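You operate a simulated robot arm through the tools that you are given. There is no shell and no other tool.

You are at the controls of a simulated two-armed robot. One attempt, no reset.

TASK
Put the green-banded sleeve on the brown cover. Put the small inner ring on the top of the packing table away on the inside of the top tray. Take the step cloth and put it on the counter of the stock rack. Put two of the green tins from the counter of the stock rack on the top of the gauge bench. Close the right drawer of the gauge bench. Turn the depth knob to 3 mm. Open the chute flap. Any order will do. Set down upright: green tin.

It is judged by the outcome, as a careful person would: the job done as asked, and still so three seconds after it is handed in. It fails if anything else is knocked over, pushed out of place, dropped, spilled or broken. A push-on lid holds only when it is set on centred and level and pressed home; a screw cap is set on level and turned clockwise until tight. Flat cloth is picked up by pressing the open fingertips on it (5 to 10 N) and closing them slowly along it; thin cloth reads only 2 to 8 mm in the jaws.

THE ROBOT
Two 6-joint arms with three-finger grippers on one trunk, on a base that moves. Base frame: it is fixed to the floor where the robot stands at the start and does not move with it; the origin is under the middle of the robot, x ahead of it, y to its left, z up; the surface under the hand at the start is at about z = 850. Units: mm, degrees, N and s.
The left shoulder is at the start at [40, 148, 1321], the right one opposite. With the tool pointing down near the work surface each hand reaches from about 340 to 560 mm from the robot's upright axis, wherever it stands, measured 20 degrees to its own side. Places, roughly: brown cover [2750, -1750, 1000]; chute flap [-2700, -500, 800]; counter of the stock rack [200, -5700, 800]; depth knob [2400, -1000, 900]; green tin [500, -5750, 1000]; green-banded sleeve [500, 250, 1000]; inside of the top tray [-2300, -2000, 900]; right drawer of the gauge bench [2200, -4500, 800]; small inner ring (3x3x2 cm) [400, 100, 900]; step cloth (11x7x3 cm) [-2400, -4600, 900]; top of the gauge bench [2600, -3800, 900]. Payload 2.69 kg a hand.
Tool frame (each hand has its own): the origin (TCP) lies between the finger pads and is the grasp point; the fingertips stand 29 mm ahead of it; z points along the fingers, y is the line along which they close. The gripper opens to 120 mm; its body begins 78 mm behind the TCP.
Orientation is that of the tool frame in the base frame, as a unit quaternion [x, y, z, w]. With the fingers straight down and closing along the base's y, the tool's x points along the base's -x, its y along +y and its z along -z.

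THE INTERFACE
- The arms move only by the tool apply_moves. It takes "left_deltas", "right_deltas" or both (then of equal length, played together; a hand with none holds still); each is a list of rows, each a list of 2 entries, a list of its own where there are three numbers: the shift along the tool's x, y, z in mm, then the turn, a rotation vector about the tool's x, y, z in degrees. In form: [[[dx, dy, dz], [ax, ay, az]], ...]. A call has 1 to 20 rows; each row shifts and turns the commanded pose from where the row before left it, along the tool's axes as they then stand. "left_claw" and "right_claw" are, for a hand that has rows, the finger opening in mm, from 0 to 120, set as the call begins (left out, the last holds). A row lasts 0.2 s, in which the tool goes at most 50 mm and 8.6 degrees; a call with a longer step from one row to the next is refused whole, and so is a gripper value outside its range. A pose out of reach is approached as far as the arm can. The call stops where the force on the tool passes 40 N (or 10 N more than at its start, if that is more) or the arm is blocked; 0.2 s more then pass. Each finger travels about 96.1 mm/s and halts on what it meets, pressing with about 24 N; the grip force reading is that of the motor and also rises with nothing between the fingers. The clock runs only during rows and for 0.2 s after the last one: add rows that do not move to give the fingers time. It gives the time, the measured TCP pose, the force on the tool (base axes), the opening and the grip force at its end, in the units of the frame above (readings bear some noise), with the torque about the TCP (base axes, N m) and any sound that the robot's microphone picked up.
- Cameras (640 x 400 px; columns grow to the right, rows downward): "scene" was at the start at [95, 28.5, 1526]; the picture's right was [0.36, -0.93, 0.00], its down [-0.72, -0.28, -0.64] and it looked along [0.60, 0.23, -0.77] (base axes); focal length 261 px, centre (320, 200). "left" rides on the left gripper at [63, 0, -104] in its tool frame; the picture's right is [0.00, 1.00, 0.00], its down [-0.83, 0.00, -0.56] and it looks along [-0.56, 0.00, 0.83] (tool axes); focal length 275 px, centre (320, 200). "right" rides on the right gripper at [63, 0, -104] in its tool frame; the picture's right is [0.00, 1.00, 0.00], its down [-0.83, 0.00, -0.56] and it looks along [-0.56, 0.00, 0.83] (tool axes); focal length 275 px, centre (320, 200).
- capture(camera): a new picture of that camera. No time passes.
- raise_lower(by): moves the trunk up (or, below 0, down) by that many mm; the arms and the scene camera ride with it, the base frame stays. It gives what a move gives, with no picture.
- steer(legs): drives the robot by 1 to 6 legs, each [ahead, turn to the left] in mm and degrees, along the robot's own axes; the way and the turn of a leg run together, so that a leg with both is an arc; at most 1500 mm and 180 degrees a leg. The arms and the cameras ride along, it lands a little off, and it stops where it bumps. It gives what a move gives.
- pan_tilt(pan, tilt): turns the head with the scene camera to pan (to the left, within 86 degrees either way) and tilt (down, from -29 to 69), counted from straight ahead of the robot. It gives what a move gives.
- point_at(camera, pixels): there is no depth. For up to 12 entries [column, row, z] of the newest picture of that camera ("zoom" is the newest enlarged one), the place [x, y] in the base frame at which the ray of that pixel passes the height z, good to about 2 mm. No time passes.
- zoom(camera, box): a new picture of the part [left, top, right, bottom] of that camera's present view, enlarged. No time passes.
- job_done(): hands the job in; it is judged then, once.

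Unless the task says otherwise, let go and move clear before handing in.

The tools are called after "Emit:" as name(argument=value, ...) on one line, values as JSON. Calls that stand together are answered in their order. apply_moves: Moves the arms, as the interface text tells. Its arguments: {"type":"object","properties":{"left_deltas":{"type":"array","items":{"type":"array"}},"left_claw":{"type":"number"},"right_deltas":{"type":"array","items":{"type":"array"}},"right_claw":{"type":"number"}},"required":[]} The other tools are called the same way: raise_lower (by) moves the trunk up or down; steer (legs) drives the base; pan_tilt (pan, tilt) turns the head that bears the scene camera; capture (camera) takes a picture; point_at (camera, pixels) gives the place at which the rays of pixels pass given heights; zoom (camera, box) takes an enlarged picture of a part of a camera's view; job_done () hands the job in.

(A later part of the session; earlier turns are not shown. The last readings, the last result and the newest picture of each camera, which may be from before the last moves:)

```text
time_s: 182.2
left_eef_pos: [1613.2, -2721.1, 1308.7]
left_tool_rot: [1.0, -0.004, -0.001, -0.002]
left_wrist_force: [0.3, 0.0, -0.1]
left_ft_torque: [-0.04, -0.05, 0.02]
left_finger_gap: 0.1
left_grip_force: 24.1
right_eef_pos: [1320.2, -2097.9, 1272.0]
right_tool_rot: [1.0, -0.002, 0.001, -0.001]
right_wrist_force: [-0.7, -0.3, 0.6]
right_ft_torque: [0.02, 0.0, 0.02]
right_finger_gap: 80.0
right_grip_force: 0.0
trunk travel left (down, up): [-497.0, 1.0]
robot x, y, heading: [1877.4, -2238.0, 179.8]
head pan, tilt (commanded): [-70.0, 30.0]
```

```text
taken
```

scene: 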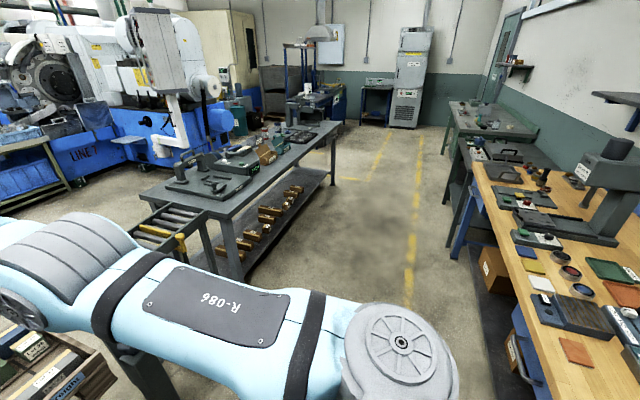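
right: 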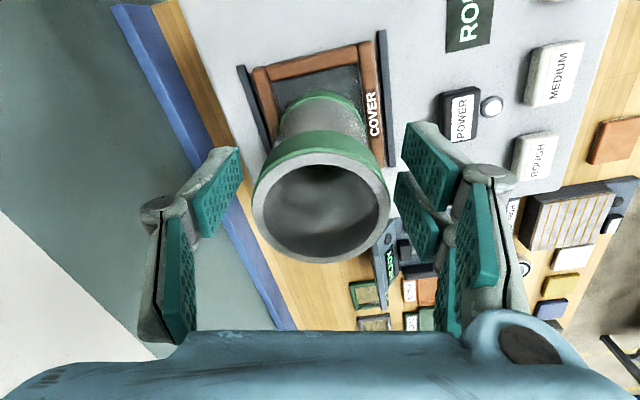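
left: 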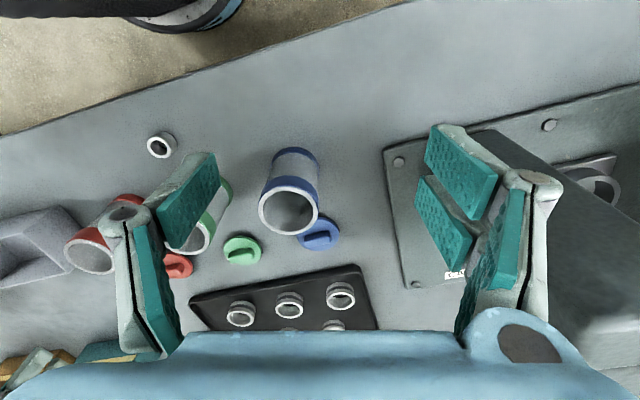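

Out of the gap at (1877,-2238). Next is the depth knob at about (2430,-1004): I'll drive to about (1640,-860) and face the bench.

Emit:
steer(legs=[[0, -80], [1398, 0], [0, -99.8]])

Emit:
pan_tilt(pan=-5, tilt=35)

Emit:
capture(camera="scene")

```text
time_s: 196.8
left_eef_pos: [1894.6, -391.4, 1308.4]
left_tool_rot: [0.003, 1.0, -0.004, 0.003]
left_wrist_force: [0.5, 0.1, 0.5]
left_ft_torque: [0.02, 0.02, -0.02]
left_finger_gap: 0.0
left_grip_force: 23.7
right_eef_pos: [2187.4, -1013.9, 1271.6]
right_tool_rot: [0.001, 1.0, -0.001, -0.001]
right_wrist_force: [-0.4, 0.2, -0.2]
right_ft_torque: [-0.02, 0.01, 0.03]
right_finger_gap: 80.0
right_grip_force: 0.0
trunk travel left (down, up): [-497.0, 1.0]
robot x, y, heading: [1638.7, -874.5, -0.3]
head pan, tilt (commanded): [-70.0, 30.0]
```

```text
time_s: 198.2
left_eef_pos: [1893.9, -391.6, 1310.1]
left_tool_rot: [0.003, 1.0, -0.003, 0.001]
left_wrist_force: [0.3, 0.6, -0.7]
left_ft_torque: [-0.01, -0.01, 0.01]
left_finger_gap: 0.0
left_grip_force: 24.0
right_eef_pos: [2188.5, -1012.7, 1272.7]
right_tool_rot: [0.001, 1.0, -0.001, -0.001]
right_wrist_force: [-0.7, 0.0, 0.1]
right_ft_torque: [-0.06, 0.02, 0.0]
right_finger_gap: 80.2
right_grip_force: 0.1
trunk travel left (down, up): [-497.0, 1.0]
robot x, y, heading: [1629.8, -872.1, -0.2]
head pan, tilt (commanded): [-5.0, 35.0]
```

```text
taken
```

scene: 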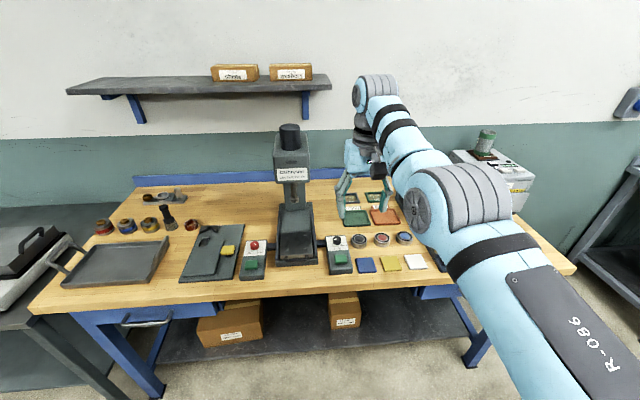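

Now I'm facing the bench and can see the black knob box at (337,250). I'll zoom in on its dial and measure.

Emit:
zoom(camera="scene", box=[300, 220, 370, 280])

Emit:
point_at(camera="scene", pixels=[[336, 241, 930], [336, 241, 940], [336, 241, 950], [340, 270, 900], [333, 300, 890], [294, 180, 1300], [290, 262, 900]])

```text
6.67 times, centred on (335, 250) of scene
```

zoom: 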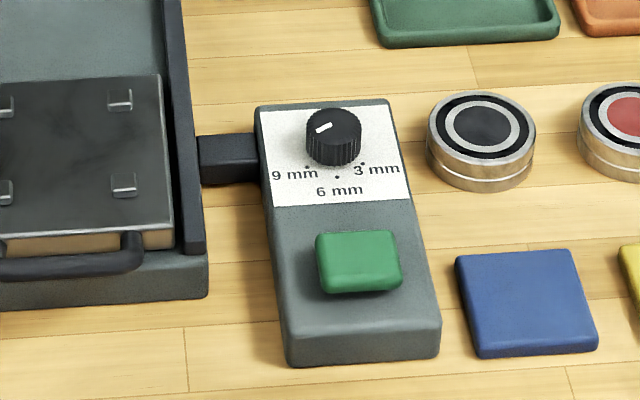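

```text
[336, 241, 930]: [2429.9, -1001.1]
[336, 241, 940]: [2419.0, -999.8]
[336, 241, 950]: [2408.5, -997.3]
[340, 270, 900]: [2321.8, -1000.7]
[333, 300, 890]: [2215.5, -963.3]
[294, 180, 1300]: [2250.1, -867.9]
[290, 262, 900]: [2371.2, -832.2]
```

The dial reads 9 mm at lower-left, 6 mm at the bottom, 3 mm at lower-right, with the pointer now toward 9 mm. I'll drive 240 mm closer and view it from the right hand's camera.

Emit:
steer(legs=[[240, 0]])

Emit:
apply_moves(right_deltas=[[[0, 0, 25], [0, 0, 0]], [[0, 0, 25], [0, 0, 0]], [[0, 0, 25], [0, 0, 0]], [[0, 0, 25], [0, 0, 0]], [[0, 0, 25], [0, 0, 0]], [[0, 0, 25], [0, 0, 0]]], right_claw=60)

Emit:
capture(camera="right")

Emit:
capture(camera="scene")

```text
time_s: 199.9
left_eef_pos: [2123.8, -396.4, 1311.1]
left_tool_rot: [0.006, 1.0, -0.003, 0.004]
left_wrist_force: [-0.8, 0.4, -0.1]
left_ft_torque: [0.01, 0.0, 0.0]
left_finger_gap: 0.0
left_grip_force: 24.2
right_eef_pos: [2413.4, -1020.0, 1275.0]
right_tool_rot: [0.005, 1.0, 0.0, 0.002]
right_wrist_force: [-0.6, 0.3, -0.2]
right_ft_torque: [0.02, -0.04, -0.01]
right_finger_gap: 79.9
right_grip_force: 0.1
trunk travel left (down, up): [-497.0, 1.0]
robot x, y, heading: [1864.4, -872.3, -0.7]
head pan, tilt (commanded): [-5.0, 35.0]
```

```text
time_s: 201.3
left_eef_pos: [2130.3, -396.9, 1309.4]
left_tool_rot: [0.006, 1.0, -0.004, 0.002]
left_wrist_force: [0.4, 1.0, -1.1]
left_ft_torque: [-0.01, 0.0, 0.0]
left_finger_gap: 0.0
left_grip_force: 23.7
right_eef_pos: [2420.5, -1018.9, 1122.7]
right_tool_rot: [0.005, 1.0, -0.001, -0.001]
right_wrist_force: [0.8, -0.4, 0.5]
right_ft_torque: [-0.01, 0.0, 0.04]
right_finger_gap: 60.1
right_grip_force: 0.1
right hand out of reach, approached as far as the arm can: row 1
trunk travel left (down, up): [-497.0, 1.0]
robot x, y, heading: [1862.2, -875.9, -0.6]
head pan, tilt (commanded): [-5.0, 35.0]
```

```text
taken
```

right: 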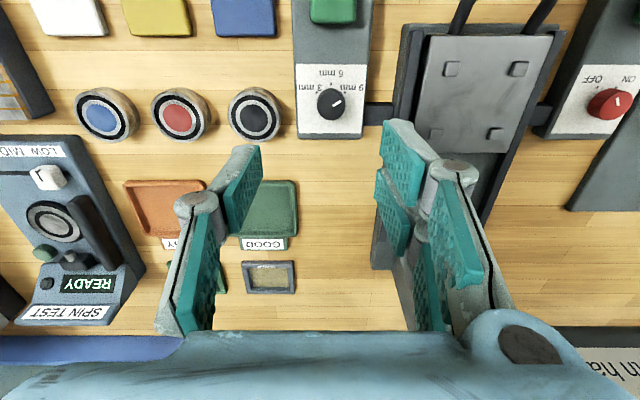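

```text
taken
```

scene: 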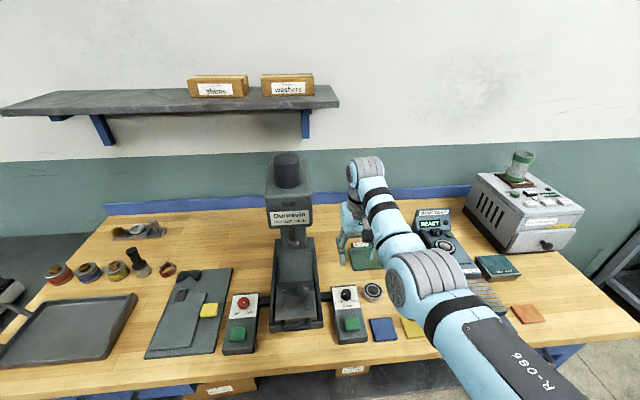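

The right camera sees the knob at (332,103). I'll zoom there to read the pointer and dots.

Emit:
zoom(camera="right", box=[280, 50, 390, 140])

Emit:
point_at(camera="right", pixels=[[333, 103, 930], [333, 103, 940], [333, 103, 950], [333, 103, 920]])

Emit:
point_at(camera="scene", pixels=[[346, 293, 920], [346, 293, 930], [346, 293, 940], [346, 293, 950]])

```text
4.44 times, centred on (335, 95) of right
```

zoom: 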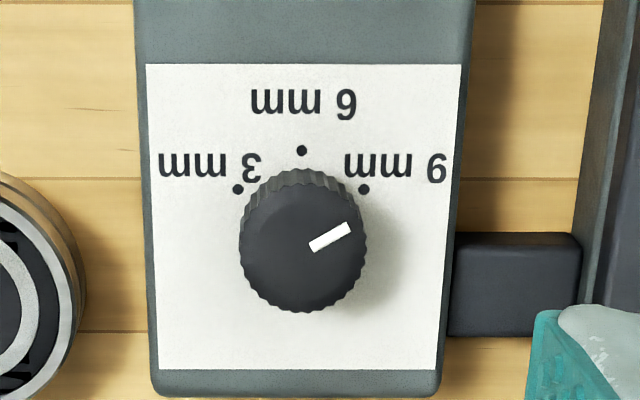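

```text
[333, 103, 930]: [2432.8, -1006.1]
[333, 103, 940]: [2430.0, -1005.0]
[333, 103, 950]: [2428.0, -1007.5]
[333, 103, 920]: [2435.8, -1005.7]
```

```text
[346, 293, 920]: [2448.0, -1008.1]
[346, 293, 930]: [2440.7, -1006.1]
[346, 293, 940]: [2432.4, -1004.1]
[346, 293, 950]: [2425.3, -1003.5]
```

The knob's centre is about (2430,-1005), top z≈943, and its pointer is at the 9 mm dot; 3 mm is about 120-126° counter-clockwise from above. To reach it comfortably I'll raise the hand and lower the trunk 150 mm, then move the base 15 mm closer.

Emit:
apply_moves(right_deltas=[[[0, 0, -25], [0, 0, 0]], [[0, 0, -25], [0, 0, 0]], [[0, 0, -25], [0, 0, 0]], [[0, 0, -25], [0, 0, 0]], [[0, 0, -25], [0, 0, 0]]], right_claw=50)

Emit:
raise_lower(by=-150)

Emit:
steer(legs=[[15, 0.5]])

Emit:
capture(camera="right")

```text
time_s: 202.5
left_eef_pos: [2129.5, -395.9, 1309.8]
left_tool_rot: [0.006, 1.0, -0.004, 0.001]
left_wrist_force: [-0.2, -0.2, -0.2]
left_ft_torque: [-0.01, 0.0, 0.0]
left_finger_gap: 0.0
left_grip_force: 23.7
right_eef_pos: [2422.3, -1021.6, 1246.2]
right_tool_rot: [0.004, 1.0, -0.001, -0.001]
right_wrist_force: [0.0, 0.2, 0.4]
right_ft_torque: [-0.02, 0.0, 0.0]
right_finger_gap: 50.1
right_grip_force: 0.1
trunk travel left (down, up): [-497.0, 1.0]
robot x, y, heading: [1862.1, -878.5, -0.6]
head pan, tilt (commanded): [-5.0, 35.0]
```

```text
time_s: 204.2
left_eef_pos: [2129.4, -395.8, 1159.7]
left_tool_rot: [0.006, 1.0, -0.004, 0.002]
left_wrist_force: [-0.3, 0.2, -0.4]
left_ft_torque: [0.01, 0.01, 0.01]
left_finger_gap: 0.1
left_grip_force: 23.5
right_eef_pos: [2422.9, -1022.8, 1096.0]
right_tool_rot: [0.005, 1.0, -0.001, -0.001]
right_wrist_force: [-0.1, 0.8, 0.0]
right_ft_torque: [-0.01, -0.02, -0.04]
right_finger_gap: 49.8
right_grip_force: 0.0
trunk travel left (down, up): [-347.0, 151.0]
robot x, y, heading: [1864.6, -876.3, -0.7]
head pan, tilt (commanded): [-5.0, 35.0]
```

```text
time_s: 205.0
left_eef_pos: [2135.6, -393.2, 1161.0]
left_tool_rot: [0.002, 1.0, -0.003, 0.003]
left_wrist_force: [-0.1, -0.2, 0.8]
left_ft_torque: [-0.03, -0.02, -0.01]
left_finger_gap: 0.0
left_grip_force: 23.6
right_eef_pos: [2435.6, -1017.5, 1097.8]
right_tool_rot: [0.0, 1.0, 0.0, 0.001]
right_wrist_force: [-0.9, -1.1, 0.2]
right_ft_torque: [0.0, -0.02, 0.05]
right_finger_gap: 50.2
right_grip_force: 0.0
trunk travel left (down, up): [-347.0, 151.0]
robot x, y, heading: [1880.8, -876.0, -0.3]
head pan, tilt (commanded): [-5.0, 35.0]
```

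```text
taken
```

right: 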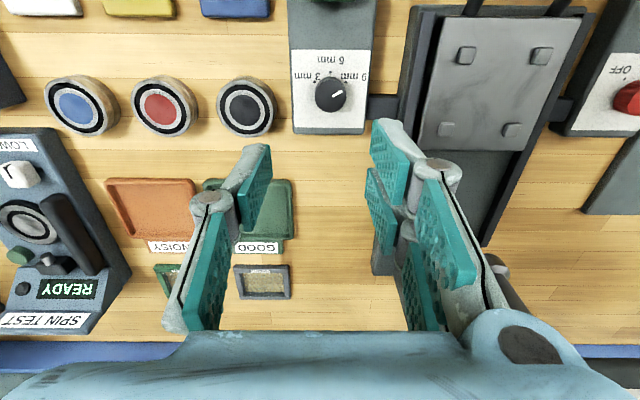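

I'll verify the knob position from this view before moving down.

Emit:
point_at(camera="right", pixels=[[331, 95, 943], [331, 95, 935], [316, 95, 943], [347, 95, 943], [331, 79, 943], [331, 111, 943]])

Emit:
zoom(camera="right", box=[280, 40, 390, 140])

```text
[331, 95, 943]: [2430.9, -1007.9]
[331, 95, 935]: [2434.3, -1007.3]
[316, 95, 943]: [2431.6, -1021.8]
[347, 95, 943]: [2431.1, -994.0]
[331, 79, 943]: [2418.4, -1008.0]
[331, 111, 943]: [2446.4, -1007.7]
```

```text
4.00 times, centred on (335, 90) of right
```

zoom: 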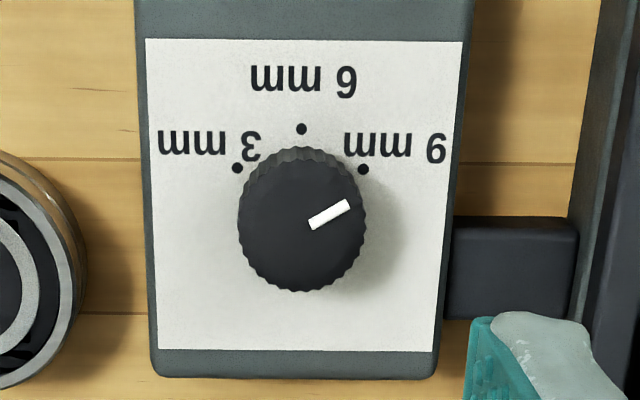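

The knob centre is about (2431,-1007.5), and the pointer sits on the 9 mm dot with dots spread about ±65°. I'll shift over it, yaw the hand +32° first, and descend to z≈985 for a check.

Emit:
apply_moves(right_deltas=[[[4.6, 10, 0], [0, 0, 0]], [[0, 0, 15], [0, 0, 8]], [[0, 0, 15], [0, 0, 8]], [[0, 0, 20], [0, 0, 8]], [[0, 0, 20], [0, 0, 8]], [[0, 0, 20], [0, 0, 0]], [[0, 0, 20], [0, 0, 0]], [[0, 0, 0], [0, 0, 0]]], right_claw=50)

Emit:
capture(camera="right")

```text
time_s: 206.8
left_eef_pos: [2139.8, -393.5, 1158.3]
left_tool_rot: [0.002, 1.0, -0.003, 0.002]
left_wrist_force: [-1.3, 0.3, 0.4]
left_ft_torque: [0.01, -0.01, -0.02]
left_finger_gap: 0.0
left_grip_force: 23.6
right_eef_pos: [2435.3, -1005.4, 985.7]
right_tool_rot: [0.276, 0.961, 0.0, -0.002]
right_wrist_force: [0.1, -0.1, 0.5]
right_ft_torque: [-0.01, 0.02, -0.01]
right_finger_gap: 49.9
right_grip_force: 0.0
trunk travel left (down, up): [-347.0, 151.0]
robot x, y, heading: [1882.7, -877.6, -0.1]
head pan, tilt (commanded): [-5.0, 35.0]
```

```text
taken
```

right: 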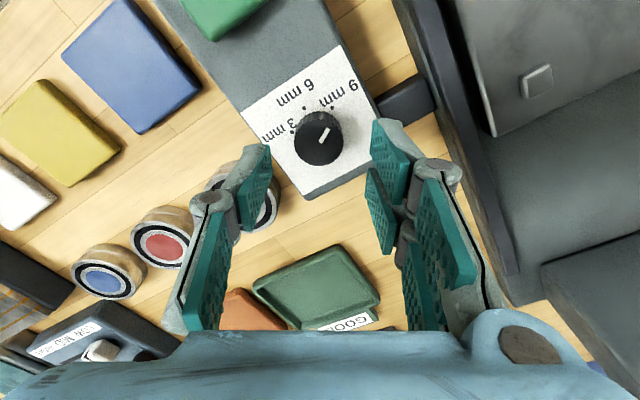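

Knob now at (318,137). Checking its computed position against the TCP.

Emit:
point_at(camera="right", pixels=[[318, 137, 943], [318, 137, 935], [295, 137, 943], [342, 137, 943]])

```text
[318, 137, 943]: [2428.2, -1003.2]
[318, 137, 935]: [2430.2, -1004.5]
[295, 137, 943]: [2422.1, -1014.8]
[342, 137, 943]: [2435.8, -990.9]
```

Small correction (about 6 mm along tool x) and then descend around the knob to z≈951.

Emit:
apply_moves(right_deltas=[[[5.5, -2, 0], [0, 0, 0]], [[0, 0, 9], [0, 0, 0]], [[0, 0, 9], [0, 0, 0]], [[0, 0, 8], [0, 0, 0]], [[0, 0, 8], [0, 0, 0]], [[0, 0, 0], [0, 0, 0]]])

Emit:
capture(camera="right")

Emit:
zoom(camera="scene", box=[290, 210, 410, 330])

```text
time_s: 208.2
left_eef_pos: [2138.7, -392.9, 1159.5]
left_tool_rot: [0.003, 1.0, -0.004, 0.001]
left_wrist_force: [-0.2, 0.2, -0.7]
left_ft_torque: [0.01, 0.01, -0.01]
left_finger_gap: 0.0
left_grip_force: 23.6
right_eef_pos: [2428.3, -1004.6, 952.0]
right_tool_rot: [0.276, 0.961, -0.001, -0.001]
right_wrist_force: [0.1, -0.6, 0.4]
right_ft_torque: [0.04, -0.01, 0.01]
right_finger_gap: 49.9
right_grip_force: 0.0
trunk travel left (down, up): [-347.0, 151.0]
robot x, y, heading: [1884.6, -876.4, -0.3]
head pan, tilt (commanded): [-5.0, 35.0]
```

```text
taken
```

right: 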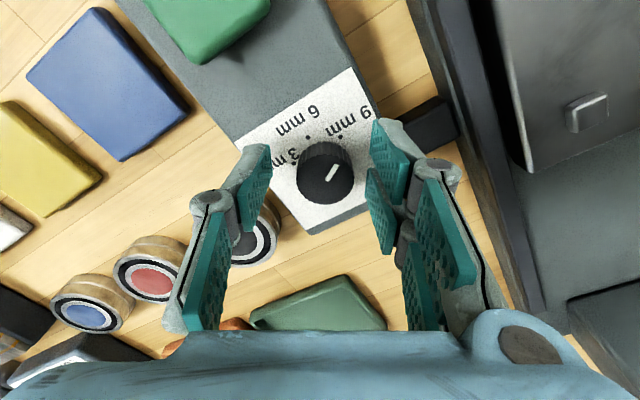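

```text
3.33 times, centred on (350, 270) of scene
```

zoom: 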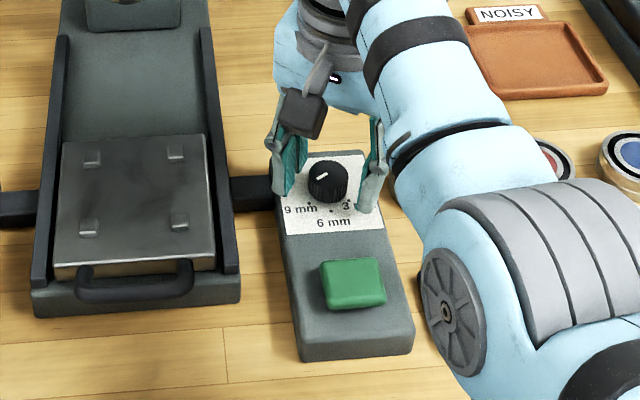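

The knob sits between the fingertips at (325,172); about 2 mm off each way. I'll correct that and close gently on it.

Emit:
apply_moves(right_deltas=[[[2, 2, 0], [0, 0, 0]], [[0, 0, 0], [0, 0, 0]], [[0, 0, 0], [0, 0, 0]], [[0, 0, 0], [0, 0, 0]]], right_claw=10)

Emit:
capture(camera="right")

```text
time_s: 209.2
left_eef_pos: [2139.8, -393.9, 1159.1]
left_tool_rot: [0.002, 1.0, -0.003, 0.002]
left_wrist_force: [0.0, 0.7, -0.1]
left_ft_torque: [0.01, 0.02, 0.02]
left_finger_gap: 0.0
left_grip_force: 23.8
right_eef_pos: [2429.6, -1003.0, 951.8]
right_tool_rot: [0.276, 0.961, -0.001, -0.001]
right_wrist_force: [2.3, 0.7, -1.3]
right_ft_torque: [0.06, 0.09, -0.05]
right_finger_gap: 29.5
right_grip_force: 44.3
trunk travel left (down, up): [-347.0, 151.0]
robot x, y, heading: [1884.5, -875.7, -0.1]
head pan, tilt (commanded): [-5.0, 35.0]
```

```text
taken
```

right: 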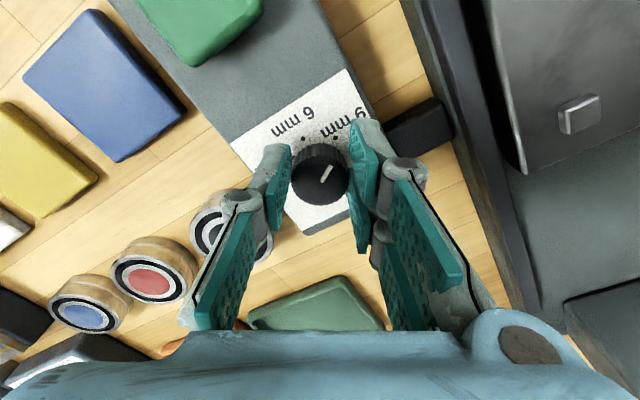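

Gripped at 29.5 mm. Now I'll turn the knob counter-clockwise (seen from above) by 64°.

Emit:
apply_moves(right_deltas=[[[0, 0, 0], [0, 0, -8]], [[0, 0, 0], [0, 0, -8]], [[0, 0, 0], [0, 0, -8]], [[0, 0, 0], [0, 0, -8]], [[0, 0, 0], [0, 0, -8]], [[0, 0, 0], [0, 0, -8]], [[0, 0, 0], [0, 0, -8]], [[0, 0, 0], [0, 0, -8]]])

Emit:
capture(camera="right")

Emit:
zoom(camera="scene", box=[310, 230, 390, 310])

```text
time_s: 211.0
left_eef_pos: [2142.3, -401.4, 1163.3]
left_tool_rot: [0.002, 1.0, 0.001, 0.0]
left_wrist_force: [0.3, 0.5, 0.2]
left_ft_torque: [0.0, 0.02, 0.02]
left_finger_gap: 0.0
left_grip_force: 24.1
right_eef_pos: [2428.7, -1012.1, 952.3]
right_tool_rot: [-0.275, 0.962, 0.0, 0.0]
right_wrist_force: [8.1, -37.2, 5.9]
right_ft_torque: [-1.42, 0.75, -0.34]
right_finger_gap: 29.6
right_grip_force: 45.1
trunk travel left (down, up): [-347.0, 151.0]
robot x, y, heading: [1879.9, -878.6, -0.2]
head pan, tilt (commanded): [-5.0, 35.0]
```

```text
taken
```

right: 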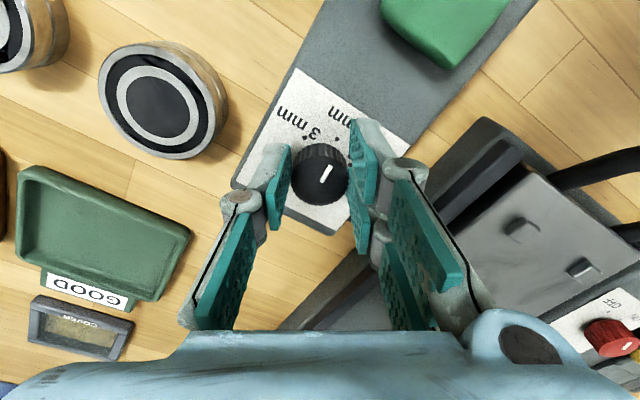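

```text
5.00 times, centred on (350, 270) of scene
```

zoom: 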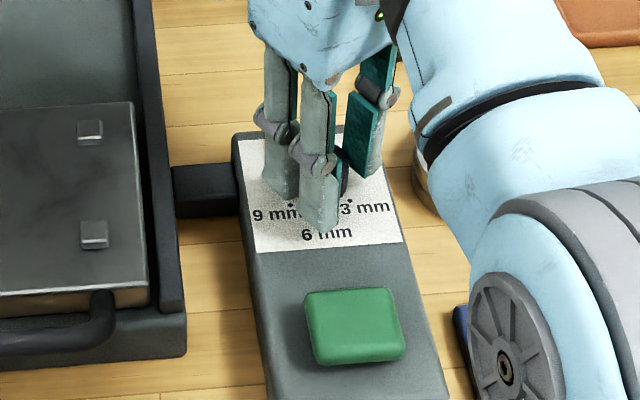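

A side force of 37 N built up and the TCP was dragged 9 mm, so the knob's centre must be off from my axis (it is lower and further ahead than I assumed). I'll zoom in to see how far the pointer moved.

Emit:
zoom(camera="right", box=[240, 90, 400, 240])

```text
2.67 times, centred on (320, 165) of right
```

zoom: 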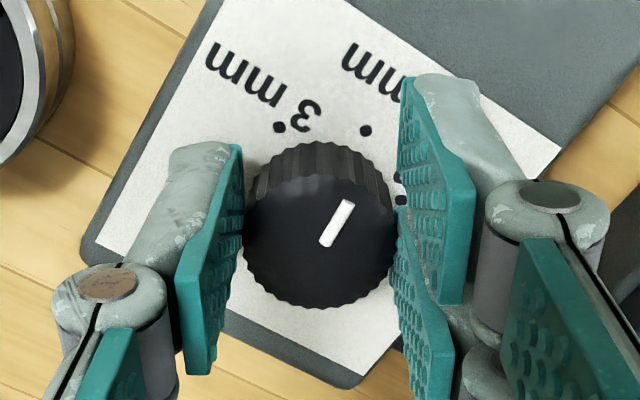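

The pointer now lines up with the 6 mm dot, so it turned about 60°. I'll open the fingers to release the side load and see whether everything stays in place.

Emit:
apply_moves(right_deltas=[[[0, 0, 0], [0, 0, 0]], [[0, 0, 0], [0, 0, 0]], [[0, 0, 0], [0, 0, 0]]], right_claw=50)

Emit:
capture(camera="right")

Emit:
zoom(camera="scene", box=[290, 210, 410, 330])

```text
time_s: 211.8
left_eef_pos: [2139.5, -393.6, 1160.1]
left_tool_rot: [0.002, 1.0, -0.003, 0.001]
left_wrist_force: [-0.2, -0.1, -0.1]
left_ft_torque: [-0.04, -0.06, 0.02]
left_finger_gap: 0.0
left_grip_force: 24.5
right_eef_pos: [2427.7, -1002.5, 953.4]
right_tool_rot: [-0.276, 0.961, 0.001, -0.001]
right_wrist_force: [-0.1, 0.3, 0.3]
right_ft_torque: [-0.03, 0.0, 0.01]
right_finger_gap: 50.0
right_grip_force: 0.0
trunk travel left (down, up): [-347.0, 151.0]
robot x, y, heading: [1883.1, -878.6, -0.2]
head pan, tilt (commanded): [-5.0, 35.0]
```

```text
taken
```

right: 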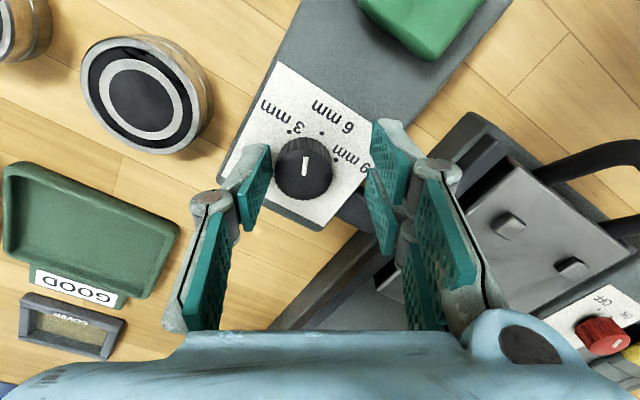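

```text
3.33 times, centred on (350, 270) of scene
```

zoom: 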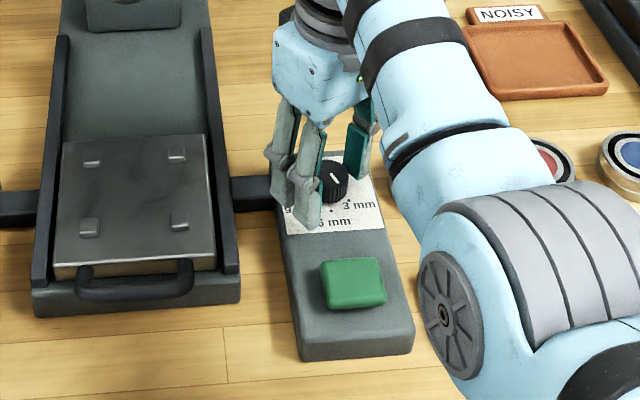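

The load vanished on release, but the pointer angle in the picture changed. I'll zoom to read the dial now.

Emit:
zoom(camera="right", box=[240, 80, 390, 230])

Emit:
zoom(camera="scene", box=[320, 240, 380, 290])

```text
2.67 times, centred on (315, 155) of right
```

zoom: 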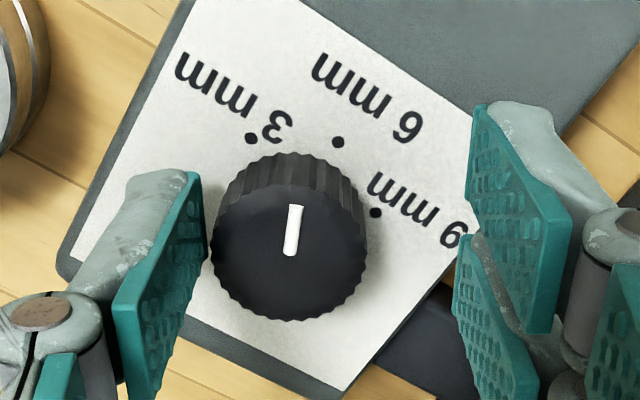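

```text
8.00 times, centred on (350, 265) of scene
```

zoom: 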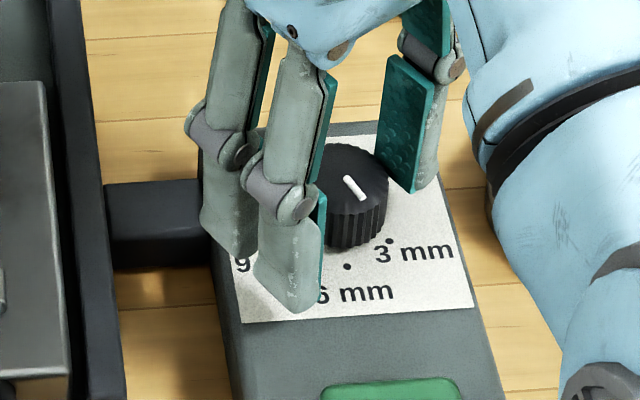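

The dial now reads between 6 and 3 mm: about 36° short of 3. The knob's true centre works out to about (2434,-1008), so I'll lift, yaw back to about +16°, recentre, and look again.

Emit:
apply_moves(right_deltas=[[[0, 0, -15], [0, 0, 0]], [[0, 0, -15], [0, 0, 0]], [[0, 0, 0], [0, 0, 8]], [[0, 0, 0], [0, 0, 8]], [[0, 0, 0], [0, 0, 8]], [[0, 0, 0], [0, 0, 8]], [[-6.3, -5.5, 0], [0, 0, 0]], [[0, 0, 0], [0, 0, 8]], [[0, 0, 0], [0, 0, 8]], [[0, 0, 0], [0, 0, 0]]])

Emit:
zoom(camera="right", box=[240, 60, 400, 200])

```text
time_s: 214.0
left_eef_pos: [2140.1, -393.1, 1158.7]
left_tool_rot: [0.002, 1.0, -0.004, 0.002]
left_wrist_force: [-0.3, -0.1, 0.9]
left_ft_torque: [0.0, -0.01, 0.01]
left_finger_gap: 0.0
left_grip_force: 24.3
right_eef_pos: [2433.9, -1009.2, 980.0]
right_tool_rot: [0.14, 0.99, -0.002, -0.001]
right_wrist_force: [-0.5, 0.6, 0.6]
right_ft_torque: [-0.03, -0.01, -0.02]
right_finger_gap: 50.0
right_grip_force: 0.0
trunk travel left (down, up): [-347.0, 151.0]
robot x, y, heading: [1878.9, -879.6, -0.3]
head pan, tilt (commanded): [-5.0, 35.0]
```

```text
2.86 times, centred on (320, 130) of right
```

zoom: 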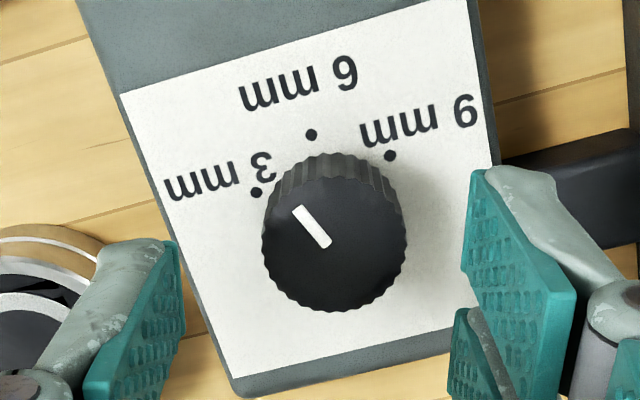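

Now the knob is only about 3 mm off (tool y +2.9, x +1), and the pointer is about 35° short of 3 mm. I'll correct, descend to z≈948 and grip.

Emit:
apply_moves(right_deltas=[[[1, 2.9, 0], [0, 0, 0]], [[0, 0, 12], [0, 0, 0]], [[0, 0, 12], [0, 0, 0]], [[0, 0, 7], [0, 0, 0]], [[0, 0, 0], [0, 0, 0]]])

Emit:
capture(camera="right")

```text
time_s: 215.2
left_eef_pos: [2140.2, -393.9, 1160.2]
left_tool_rot: [0.001, 1.0, -0.003, 0.002]
left_wrist_force: [0.2, -1.4, -0.6]
left_ft_torque: [0.03, 0.01, 0.01]
left_finger_gap: 0.0
left_grip_force: 24.0
right_eef_pos: [2432.9, -1006.2, 951.0]
right_tool_rot: [0.139, 0.99, -0.001, -0.001]
right_wrist_force: [0.6, -0.7, -0.1]
right_ft_torque: [0.0, 0.02, -0.03]
right_finger_gap: 50.1
right_grip_force: 0.1
trunk travel left (down, up): [-347.0, 151.0]
robot x, y, heading: [1879.1, -874.9, -0.2]
head pan, tilt (commanded): [-5.0, 35.0]
```

```text
taken
```

right: 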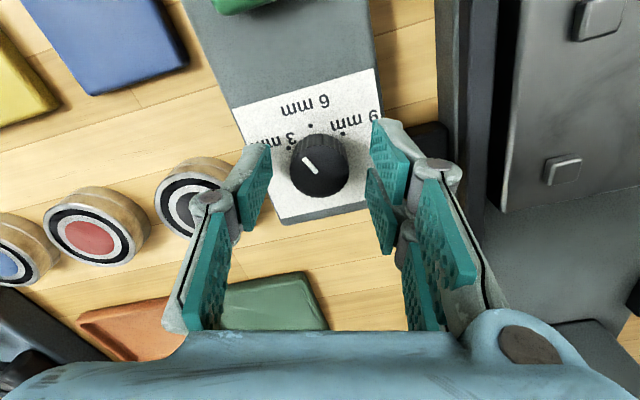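

Aligned (knob at column 319, row 167). Closing and then turning 30° counter-clockwise, watching the force.

Emit:
apply_moves(right_deltas=[[[0, 0, 0], [0, 0, 0]], [[0, 0, 0], [0, 0, 0]], [[0, 0, 0], [0, 0, 0]]], right_claw=15)

Emit:
apply_moves(right_deltas=[[[0, 0, 0], [0, 0, -6]], [[0, 0, 0], [0, 0, -6]], [[0, 0, 0], [0, 0, -6]], [[0, 0, 0], [0, 0, -6]], [[0, 0, 0], [0, 0, -6]]])

Emit:
zoom(camera="right", box=[240, 90, 400, 230])

```text
time_s: 216.0
left_eef_pos: [2140.3, -395.0, 1160.1]
left_tool_rot: [0.002, 1.0, -0.003, 0.001]
left_wrist_force: [0.3, 0.6, 0.2]
left_ft_torque: [-0.01, 0.02, -0.03]
left_finger_gap: 0.0
left_grip_force: 24.4
right_eef_pos: [2434.3, -1007.1, 951.2]
right_tool_rot: [0.139, 0.99, 0.0, -0.001]
right_wrist_force: [-1.6, -1.4, -1.0]
right_ft_torque: [-0.11, -0.04, 0.01]
right_finger_gap: 29.4
right_grip_force: 44.8
trunk travel left (down, up): [-347.0, 151.0]
robot x, y, heading: [1878.6, -874.1, -0.2]
head pan, tilt (commanded): [-5.0, 35.0]
```

```text
time_s: 217.2
left_eef_pos: [2139.5, -397.1, 1161.0]
left_tool_rot: [0.003, 1.0, -0.002, 0.002]
left_wrist_force: [0.7, 0.9, -0.7]
left_ft_torque: [-0.02, -0.01, 0.03]
left_finger_gap: 0.1
left_grip_force: 23.6
right_eef_pos: [2434.1, -1008.3, 951.7]
right_tool_rot: [-0.122, 0.993, 0.0, -0.001]
right_wrist_force: [-2.8, -10.7, 2.0]
right_ft_torque: [-0.57, 1.14, -0.01]
right_finger_gap: 29.4
right_grip_force: 45.2
trunk travel left (down, up): [-347.0, 151.0]
robot x, y, heading: [1879.2, -881.6, -0.2]
head pan, tilt (commanded): [-5.0, 35.0]
```

```text
2.86 times, centred on (320, 160) of right
```

zoom: 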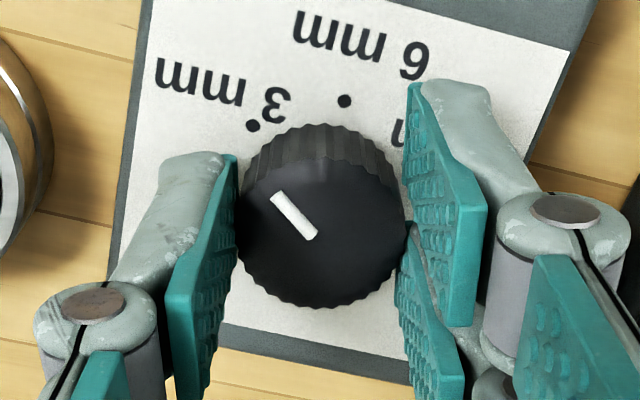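

The pointer is now at about the 3 mm dot (both near -45° in this view). There's a residual 11 N side load, so I'll shift the hand about 2.6 mm to relieve it before letting go.

Emit:
apply_moves(right_deltas=[[[0.7, -1.2, 0], [0, 0, 0]], [[0.6, -1.2, 0], [0, 0, 0]], [[0, 0, 0], [0, 0, 0]]])

Emit:
zoom(camera="right", box=[240, 90, 400, 230])

```text
time_s: 218.0
left_eef_pos: [2140.0, -393.1, 1159.1]
left_tool_rot: [0.002, 1.0, -0.003, 0.002]
left_wrist_force: [-0.1, -0.1, 0.4]
left_ft_torque: [0.01, 0.02, -0.03]
left_finger_gap: 0.0
left_grip_force: 23.7
right_eef_pos: [2434.2, -1008.2, 951.2]
right_tool_rot: [-0.123, 0.992, 0.0, -0.001]
right_wrist_force: [2.1, -1.2, 2.7]
right_ft_torque: [0.14, 0.06, -0.05]
right_finger_gap: 29.2
right_grip_force: 45.4
trunk travel left (down, up): [-347.0, 151.0]
robot x, y, heading: [1880.9, -874.9, -0.2]
head pan, tilt (commanded): [-5.0, 35.0]
```

```text
2.86 times, centred on (320, 160) of right
```

zoom: 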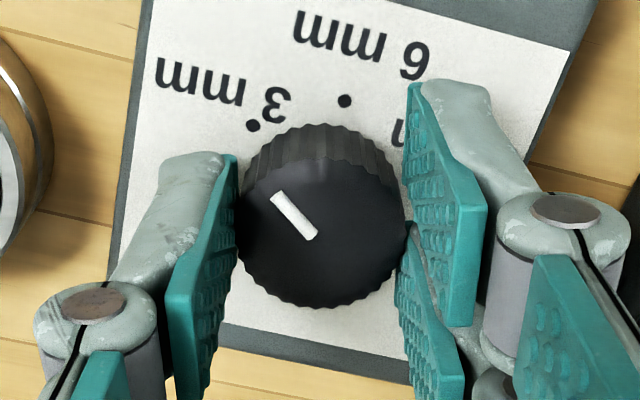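

Load relieved. Releasing and lifting to view the dial.

Emit:
apply_moves(right_deltas=[[[0, 0, 0], [0, 0, 0]], [[0, 0, 0], [0, 0, 0]], [[0, 0, -10], [0, 0, 0]], [[0, 0, -15], [0, 0, 0]], [[0, 0, -20], [0, 0, 7]], [[0, 0, -20], [0, 0, 7]], [[0, 0, -20], [0, 0, 0]]], right_claw=55)

Emit:
zoom(camera="right", box=[270, 50, 390, 150])

Emit:
zoom(camera="scene", box=[310, 230, 390, 310])

```text
time_s: 219.6
left_eef_pos: [2139.3, -394.4, 1159.3]
left_tool_rot: [0.002, 1.0, -0.004, 0.002]
left_wrist_force: [-0.1, 0.1, 0.0]
left_ft_torque: [0.0, -0.02, 0.02]
left_finger_gap: 0.0
left_grip_force: 24.0
right_eef_pos: [2434.2, -1008.4, 1034.0]
right_tool_rot: [0.002, 1.0, -0.001, -0.001]
right_wrist_force: [-1.0, -0.5, -0.3]
right_ft_torque: [-0.02, 0.0, -0.02]
right_finger_gap: 55.2
right_grip_force: 0.0
trunk travel left (down, up): [-347.0, 151.0]
robot x, y, heading: [1880.8, -879.2, -0.4]
head pan, tilt (commanded): [-5.0, 35.0]
```

```text
4.00 times, centred on (330, 100) of right
```

zoom: 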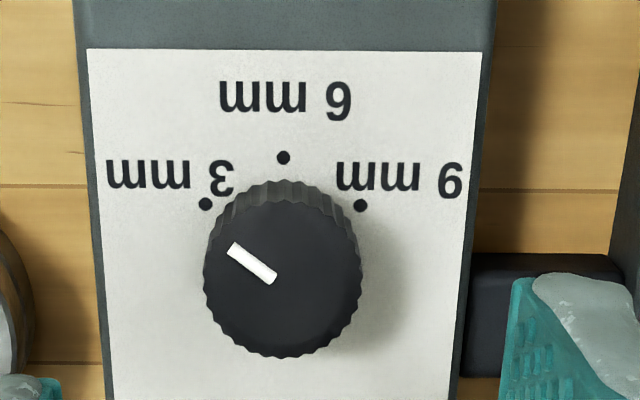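

```text
5.00 times, centred on (350, 270) of scene
```

zoom: 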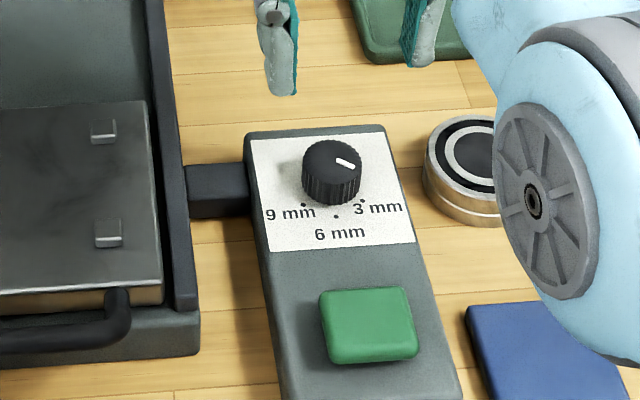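

The pointer is about 9° short of the 3 mm dot (−57° versus −66°). I'll go down on the same centre, grip, turn 9° more, and release.

Emit:
apply_moves(right_deltas=[[[0, 0, 20], [0, 0, 4]], [[0, 0, 20], [0, 0, 0]], [[0, 0, 20], [0, 0, 0]], [[0, 0, 15], [0, 0, 0]], [[0, 0, 8], [0, 0, 0]], [[0, 0, 0], [0, 0, 0]]])

Emit:
apply_moves(right_deltas=[[[0, 0, 0], [0, 0, 0]], [[0, 0, 0], [0, 0, 0]], [[0, 0, 0], [0, 0, 0]]], right_claw=15)

Emit:
apply_moves(right_deltas=[[[0, 0, 0], [0, 0, -4.5]], [[0, 0, 0], [0, 0, -4.5]], [[0, 0, 0], [0, 0, 0]]])

```text
time_s: 221.0
left_eef_pos: [2139.7, -392.2, 1159.5]
left_tool_rot: [0.003, 1.0, -0.003, 0.002]
left_wrist_force: [-0.2, -0.2, -0.2]
left_ft_torque: [0.0, 0.0, -0.03]
left_finger_gap: 0.0
left_grip_force: 23.8
right_eef_pos: [2433.8, -1007.9, 951.1]
right_tool_rot: [0.035, 0.999, -0.001, -0.001]
right_wrist_force: [-0.4, -0.6, -0.7]
right_ft_torque: [-0.01, 0.02, -0.03]
right_finger_gap: 54.8
right_grip_force: 0.1
trunk travel left (down, up): [-347.0, 151.0]
robot x, y, heading: [1876.8, -873.1, -0.0]
head pan, tilt (commanded): [-5.0, 35.0]
```

```text
time_s: 221.8
left_eef_pos: [2139.1, -394.4, 1159.8]
left_tool_rot: [0.002, 1.0, -0.003, 0.001]
left_wrist_force: [-0.3, 0.5, -0.8]
left_ft_torque: [-0.03, 0.0, -0.01]
left_finger_gap: 0.0
left_grip_force: 23.8
right_eef_pos: [2433.5, -1007.7, 951.2]
right_tool_rot: [0.035, 0.999, -0.001, -0.001]
right_wrist_force: [-1.4, 4.5, -3.7]
right_ft_torque: [0.15, -0.07, 0.01]
right_finger_gap: 29.3
right_grip_force: 45.0
trunk travel left (down, up): [-347.0, 151.0]
robot x, y, heading: [1881.5, -876.4, -0.0]
head pan, tilt (commanded): [-5.0, 35.0]
```

```text
time_s: 222.6
left_eef_pos: [2140.7, -392.1, 1159.2]
left_tool_rot: [0.002, 1.0, -0.003, 0.001]
left_wrist_force: [-0.4, -0.5, 0.3]
left_ft_torque: [0.01, 0.02, -0.01]
left_finger_gap: 0.1
left_grip_force: 23.9
right_eef_pos: [2434.4, -1008.8, 951.5]
right_tool_rot: [-0.044, 0.999, -0.001, -0.001]
right_wrist_force: [-2.5, 6.5, -10.7]
right_ft_torque: [0.14, -0.98, 0.03]
right_finger_gap: 29.5
right_grip_force: 45.2
trunk travel left (down, up): [-347.0, 151.0]
robot x, y, heading: [1879.9, -873.6, 0.1]
head pan, tilt (commanded): [-5.0, 35.0]
```

Turned another 9° with little side load. Releasing and lifting to check the dial.

Emit:
apply_moves(right_deltas=[[[0, 0, 0], [0, 0, 0]], [[0, 0, 0], [0, 0, 0]], [[0, 0, -10], [0, 0, 0]], [[0, 0, -15], [0, 0, 0]], [[0, 0, -20], [0, 0, 5]], [[0, 0, -20], [0, 0, 0]], [[0, 0, -20], [0, 0, 0]]], right_claw=55)

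Emit:
zoom(camera="right", box=[270, 50, 390, 150])

Emit:
zoom(camera="scene", box=[310, 230, 390, 310])

```text
time_s: 224.2
left_eef_pos: [2138.6, -393.3, 1160.4]
left_tool_rot: [0.002, 1.0, -0.004, 0.001]
left_wrist_force: [-0.1, -0.1, -0.9]
left_ft_torque: [-0.01, -0.03, 0.04]
left_finger_gap: 0.1
left_grip_force: 24.1
right_eef_pos: [2432.2, -1008.1, 1037.1]
right_tool_rot: [0.0, 1.0, 0.0, -0.001]
right_wrist_force: [-0.6, 0.3, -0.2]
right_ft_torque: [0.01, -0.01, 0.01]
right_finger_gap: 55.1
right_grip_force: 0.1
trunk travel left (down, up): [-347.0, 151.0]
robot x, y, heading: [1879.5, -875.8, -0.1]
head pan, tilt (commanded): [-5.0, 35.0]
```

```text
4.00 times, centred on (330, 100) of right
```

zoom: 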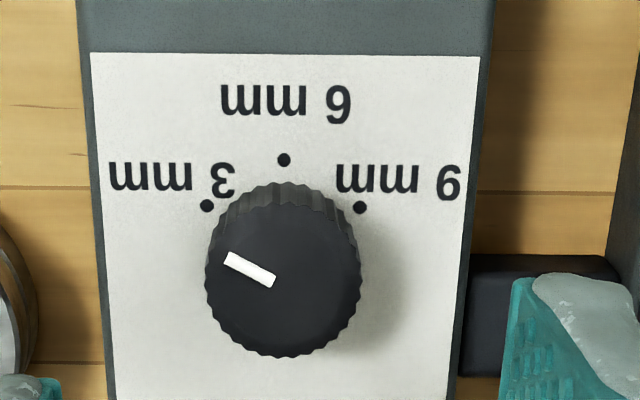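

```text
5.00 times, centred on (350, 270) of scene
```

zoom: 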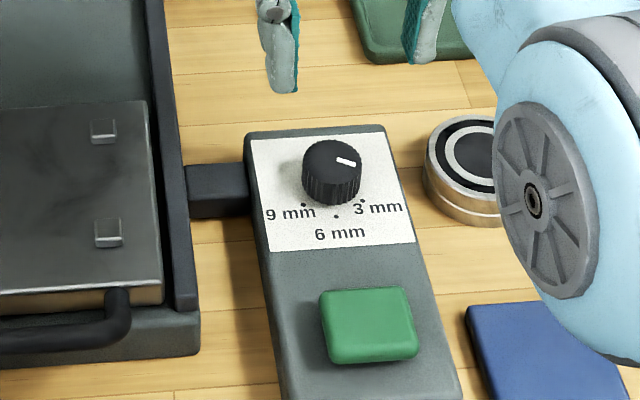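

The pointer is now at −65°, on the 3 mm dot. Next is the gauge bench drawer: I'll lift the hand, back out, and drive down the corridor, looking as I go.

Emit:
apply_moves(right_deltas=[[[0, 0, -25], [0, 0, 0]], [[0, 0, -25], [0, 0, 0]], [[0, 0, -25], [0, 0, 0]], [[0, 0, -25], [0, 0, 0]]], right_claw=0)

Emit:
raise_lower(by=100)

Emit:
steer(legs=[[-250, 0], [0, -89], [1300, 0]])

Emit:
pan_tilt(pan=30, tilt=25)

Emit:
capture(camera="scene")

```text
time_s: 225.2
left_eef_pos: [2139.4, -391.7, 1160.4]
left_tool_rot: [0.001, 1.0, -0.003, 0.002]
left_wrist_force: [0.0, 0.2, 0.2]
left_ft_torque: [0.01, -0.02, 0.01]
left_finger_gap: 0.0
left_grip_force: 23.7
right_eef_pos: [2428.5, -1007.1, 1136.1]
right_tool_rot: [0.0, 1.0, -0.001, 0.0]
right_wrist_force: [0.2, -0.2, -0.5]
right_ft_torque: [0.01, 0.02, 0.0]
right_finger_gap: 0.0
right_grip_force: 24.3
right hand out of reach, approached as far as the arm can: row 4
trunk travel left (down, up): [-347.0, 151.0]
robot x, y, heading: [1881.9, -873.2, -0.3]
head pan, tilt (commanded): [-5.0, 35.0]
```

```text
time_s: 226.5
left_eef_pos: [2139.7, -394.2, 1261.0]
left_tool_rot: [0.001, 1.0, -0.004, 0.002]
left_wrist_force: [0.1, 0.0, 0.1]
left_ft_torque: [0.0, -0.01, -0.01]
left_finger_gap: 0.0
left_grip_force: 24.0
right_eef_pos: [2428.7, -1008.7, 1237.6]
right_tool_rot: [0.0, 1.0, -0.002, -0.001]
right_wrist_force: [-0.4, 0.4, 0.4]
right_ft_torque: [-0.01, -0.02, -0.01]
right_finger_gap: 0.1
right_grip_force: 24.3
trunk travel left (down, up): [-447.0, 51.0]
robot x, y, heading: [1876.9, -872.7, -0.4]
head pan, tilt (commanded): [-5.0, 35.0]
```

```text
time_s: 238.4
left_eef_pos: [2129.3, -2462.8, 1261.2]
left_tool_rot: [0.703, 0.711, -0.005, -0.002]
left_wrist_force: [-0.2, 0.0, -0.5]
left_ft_torque: [-0.05, 0.0, -0.03]
left_finger_gap: 0.4
left_grip_force: 23.7
right_eef_pos: [1519.8, -2762.3, 1237.6]
right_tool_rot: [0.701, 0.713, 0.0, 0.0]
right_wrist_force: [-0.7, 1.5, 1.2]
right_ft_torque: [-0.02, -0.03, 0.01]
right_finger_gap: 0.2
right_grip_force: 24.4
trunk travel left (down, up): [-447.0, 51.0]
robot x, y, heading: [1645.9, -2212.0, -89.4]
head pan, tilt (commanded): [-5.0, 35.0]
```

```text
time_s: 239.4
left_eef_pos: [2130.1, -2462.2, 1260.1]
left_tool_rot: [0.703, 0.711, -0.003, -0.002]
left_wrist_force: [0.0, -0.6, 0.5]
left_ft_torque: [0.01, 0.0, 0.0]
left_finger_gap: 0.2
left_grip_force: 23.6
right_eef_pos: [1520.6, -2761.4, 1237.1]
right_tool_rot: [0.701, 0.713, 0.0, -0.001]
right_wrist_force: [-0.6, 0.4, -0.3]
right_ft_torque: [0.01, 0.02, 0.0]
right_finger_gap: 0.0
right_grip_force: 24.0
trunk travel left (down, up): [-447.0, 51.0]
robot x, y, heading: [1644.4, -2209.5, -89.4]
head pan, tilt (commanded): [30.0, 25.0]
```

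```text
taken
```

scene: 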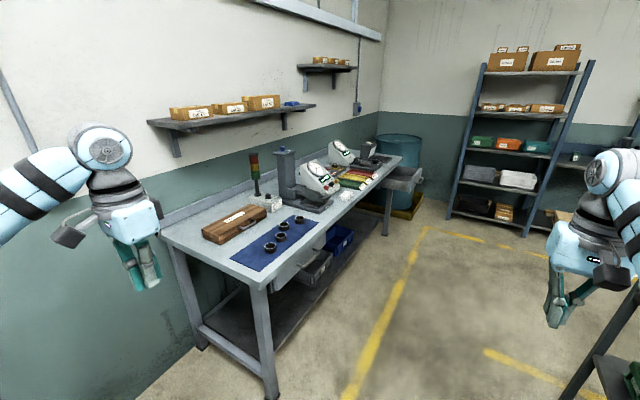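

The gauge bench is ahead on the left with its right drawer standing open at (395,180). I'll measure the bench front and drawer.

Emit:
point_at(camera="scene", pixels=[[262, 288, 870], [405, 163, 870], [418, 172, 800], [390, 190, 780], [386, 233, 0], [278, 385, 0], [313, 207, 880], [340, 180, 880], [447, 216, 0], [532, 235, 0]])

Emit:
zoom(camera="scene", box=[250, 110, 450, 260])

```text
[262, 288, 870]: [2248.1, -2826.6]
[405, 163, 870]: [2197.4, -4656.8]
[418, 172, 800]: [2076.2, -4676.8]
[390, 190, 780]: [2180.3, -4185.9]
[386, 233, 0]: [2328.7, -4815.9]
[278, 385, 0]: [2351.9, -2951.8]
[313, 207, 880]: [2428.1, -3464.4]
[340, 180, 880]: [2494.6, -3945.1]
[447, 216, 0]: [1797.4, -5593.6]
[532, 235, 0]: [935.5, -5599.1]
```

```text
2.67 times, centred on (350, 185) of scene
```

zoom: 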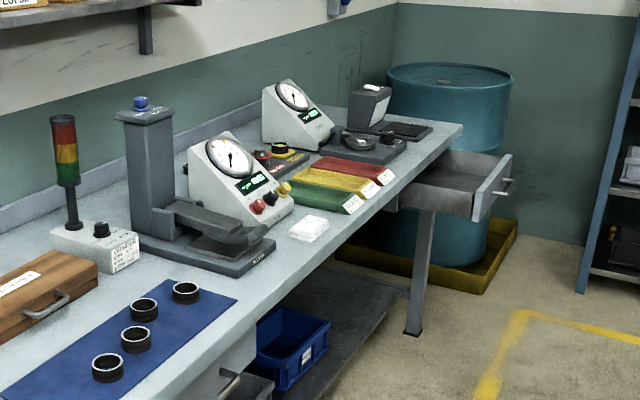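

The drawer front stands at about x≈2050, y≈-4400..-4700. I'll drive to about (1500,-4400) and face +x to push it shut.

Emit:
steer(legs=[[0, -4.2], [1400, 0], [795, 0], [0, 93.5]])

Emit:
pan_tilt(pan=-5, tilt=35)

Emit:
capture(camera="scene")

```text
time_s: 254.8
left_eef_pos: [1741.6, -3926.6, 1259.1]
left_tool_rot: [0.012, 1.0, -0.004, 0.001]
left_wrist_force: [0.4, -0.5, 0.1]
left_ft_torque: [0.02, 0.01, -0.01]
left_finger_gap: 0.0
left_grip_force: 24.3
right_eef_pos: [2018.1, -4545.9, 1237.4]
right_tool_rot: [0.011, 1.0, -0.001, -0.001]
right_wrist_force: [0.1, -0.1, -0.7]
right_ft_torque: [-0.01, 0.0, 0.01]
right_finger_gap: 0.0
right_grip_force: 24.0
trunk travel left (down, up): [-447.0, 51.0]
robot x, y, heading: [1473.7, -4402.7, -1.5]
head pan, tilt (commanded): [30.0, 25.0]
```

```text
time_s: 255.8
left_eef_pos: [1741.8, -3924.8, 1260.8]
left_tool_rot: [0.013, 1.0, -0.003, 0.0]
left_wrist_force: [0.1, 0.0, 0.3]
left_ft_torque: [0.0, -0.03, -0.04]
left_finger_gap: 0.0
left_grip_force: 24.0
right_eef_pos: [2017.9, -4545.2, 1238.5]
right_tool_rot: [0.011, 1.0, -0.001, -0.002]
right_wrist_force: [-0.2, 0.0, 0.0]
right_ft_torque: [0.02, 0.0, 0.02]
right_finger_gap: 0.0
right_grip_force: 23.7
trunk travel left (down, up): [-447.0, 51.0]
robot x, y, heading: [1473.3, -4399.1, -1.5]
head pan, tilt (commanded): [-5.0, 35.0]
```

```text
taken
```

scene: 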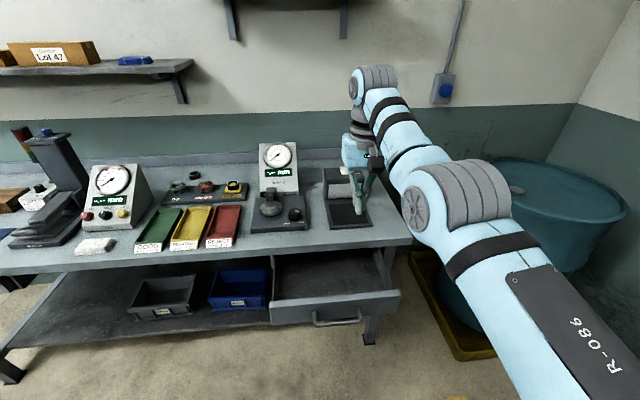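

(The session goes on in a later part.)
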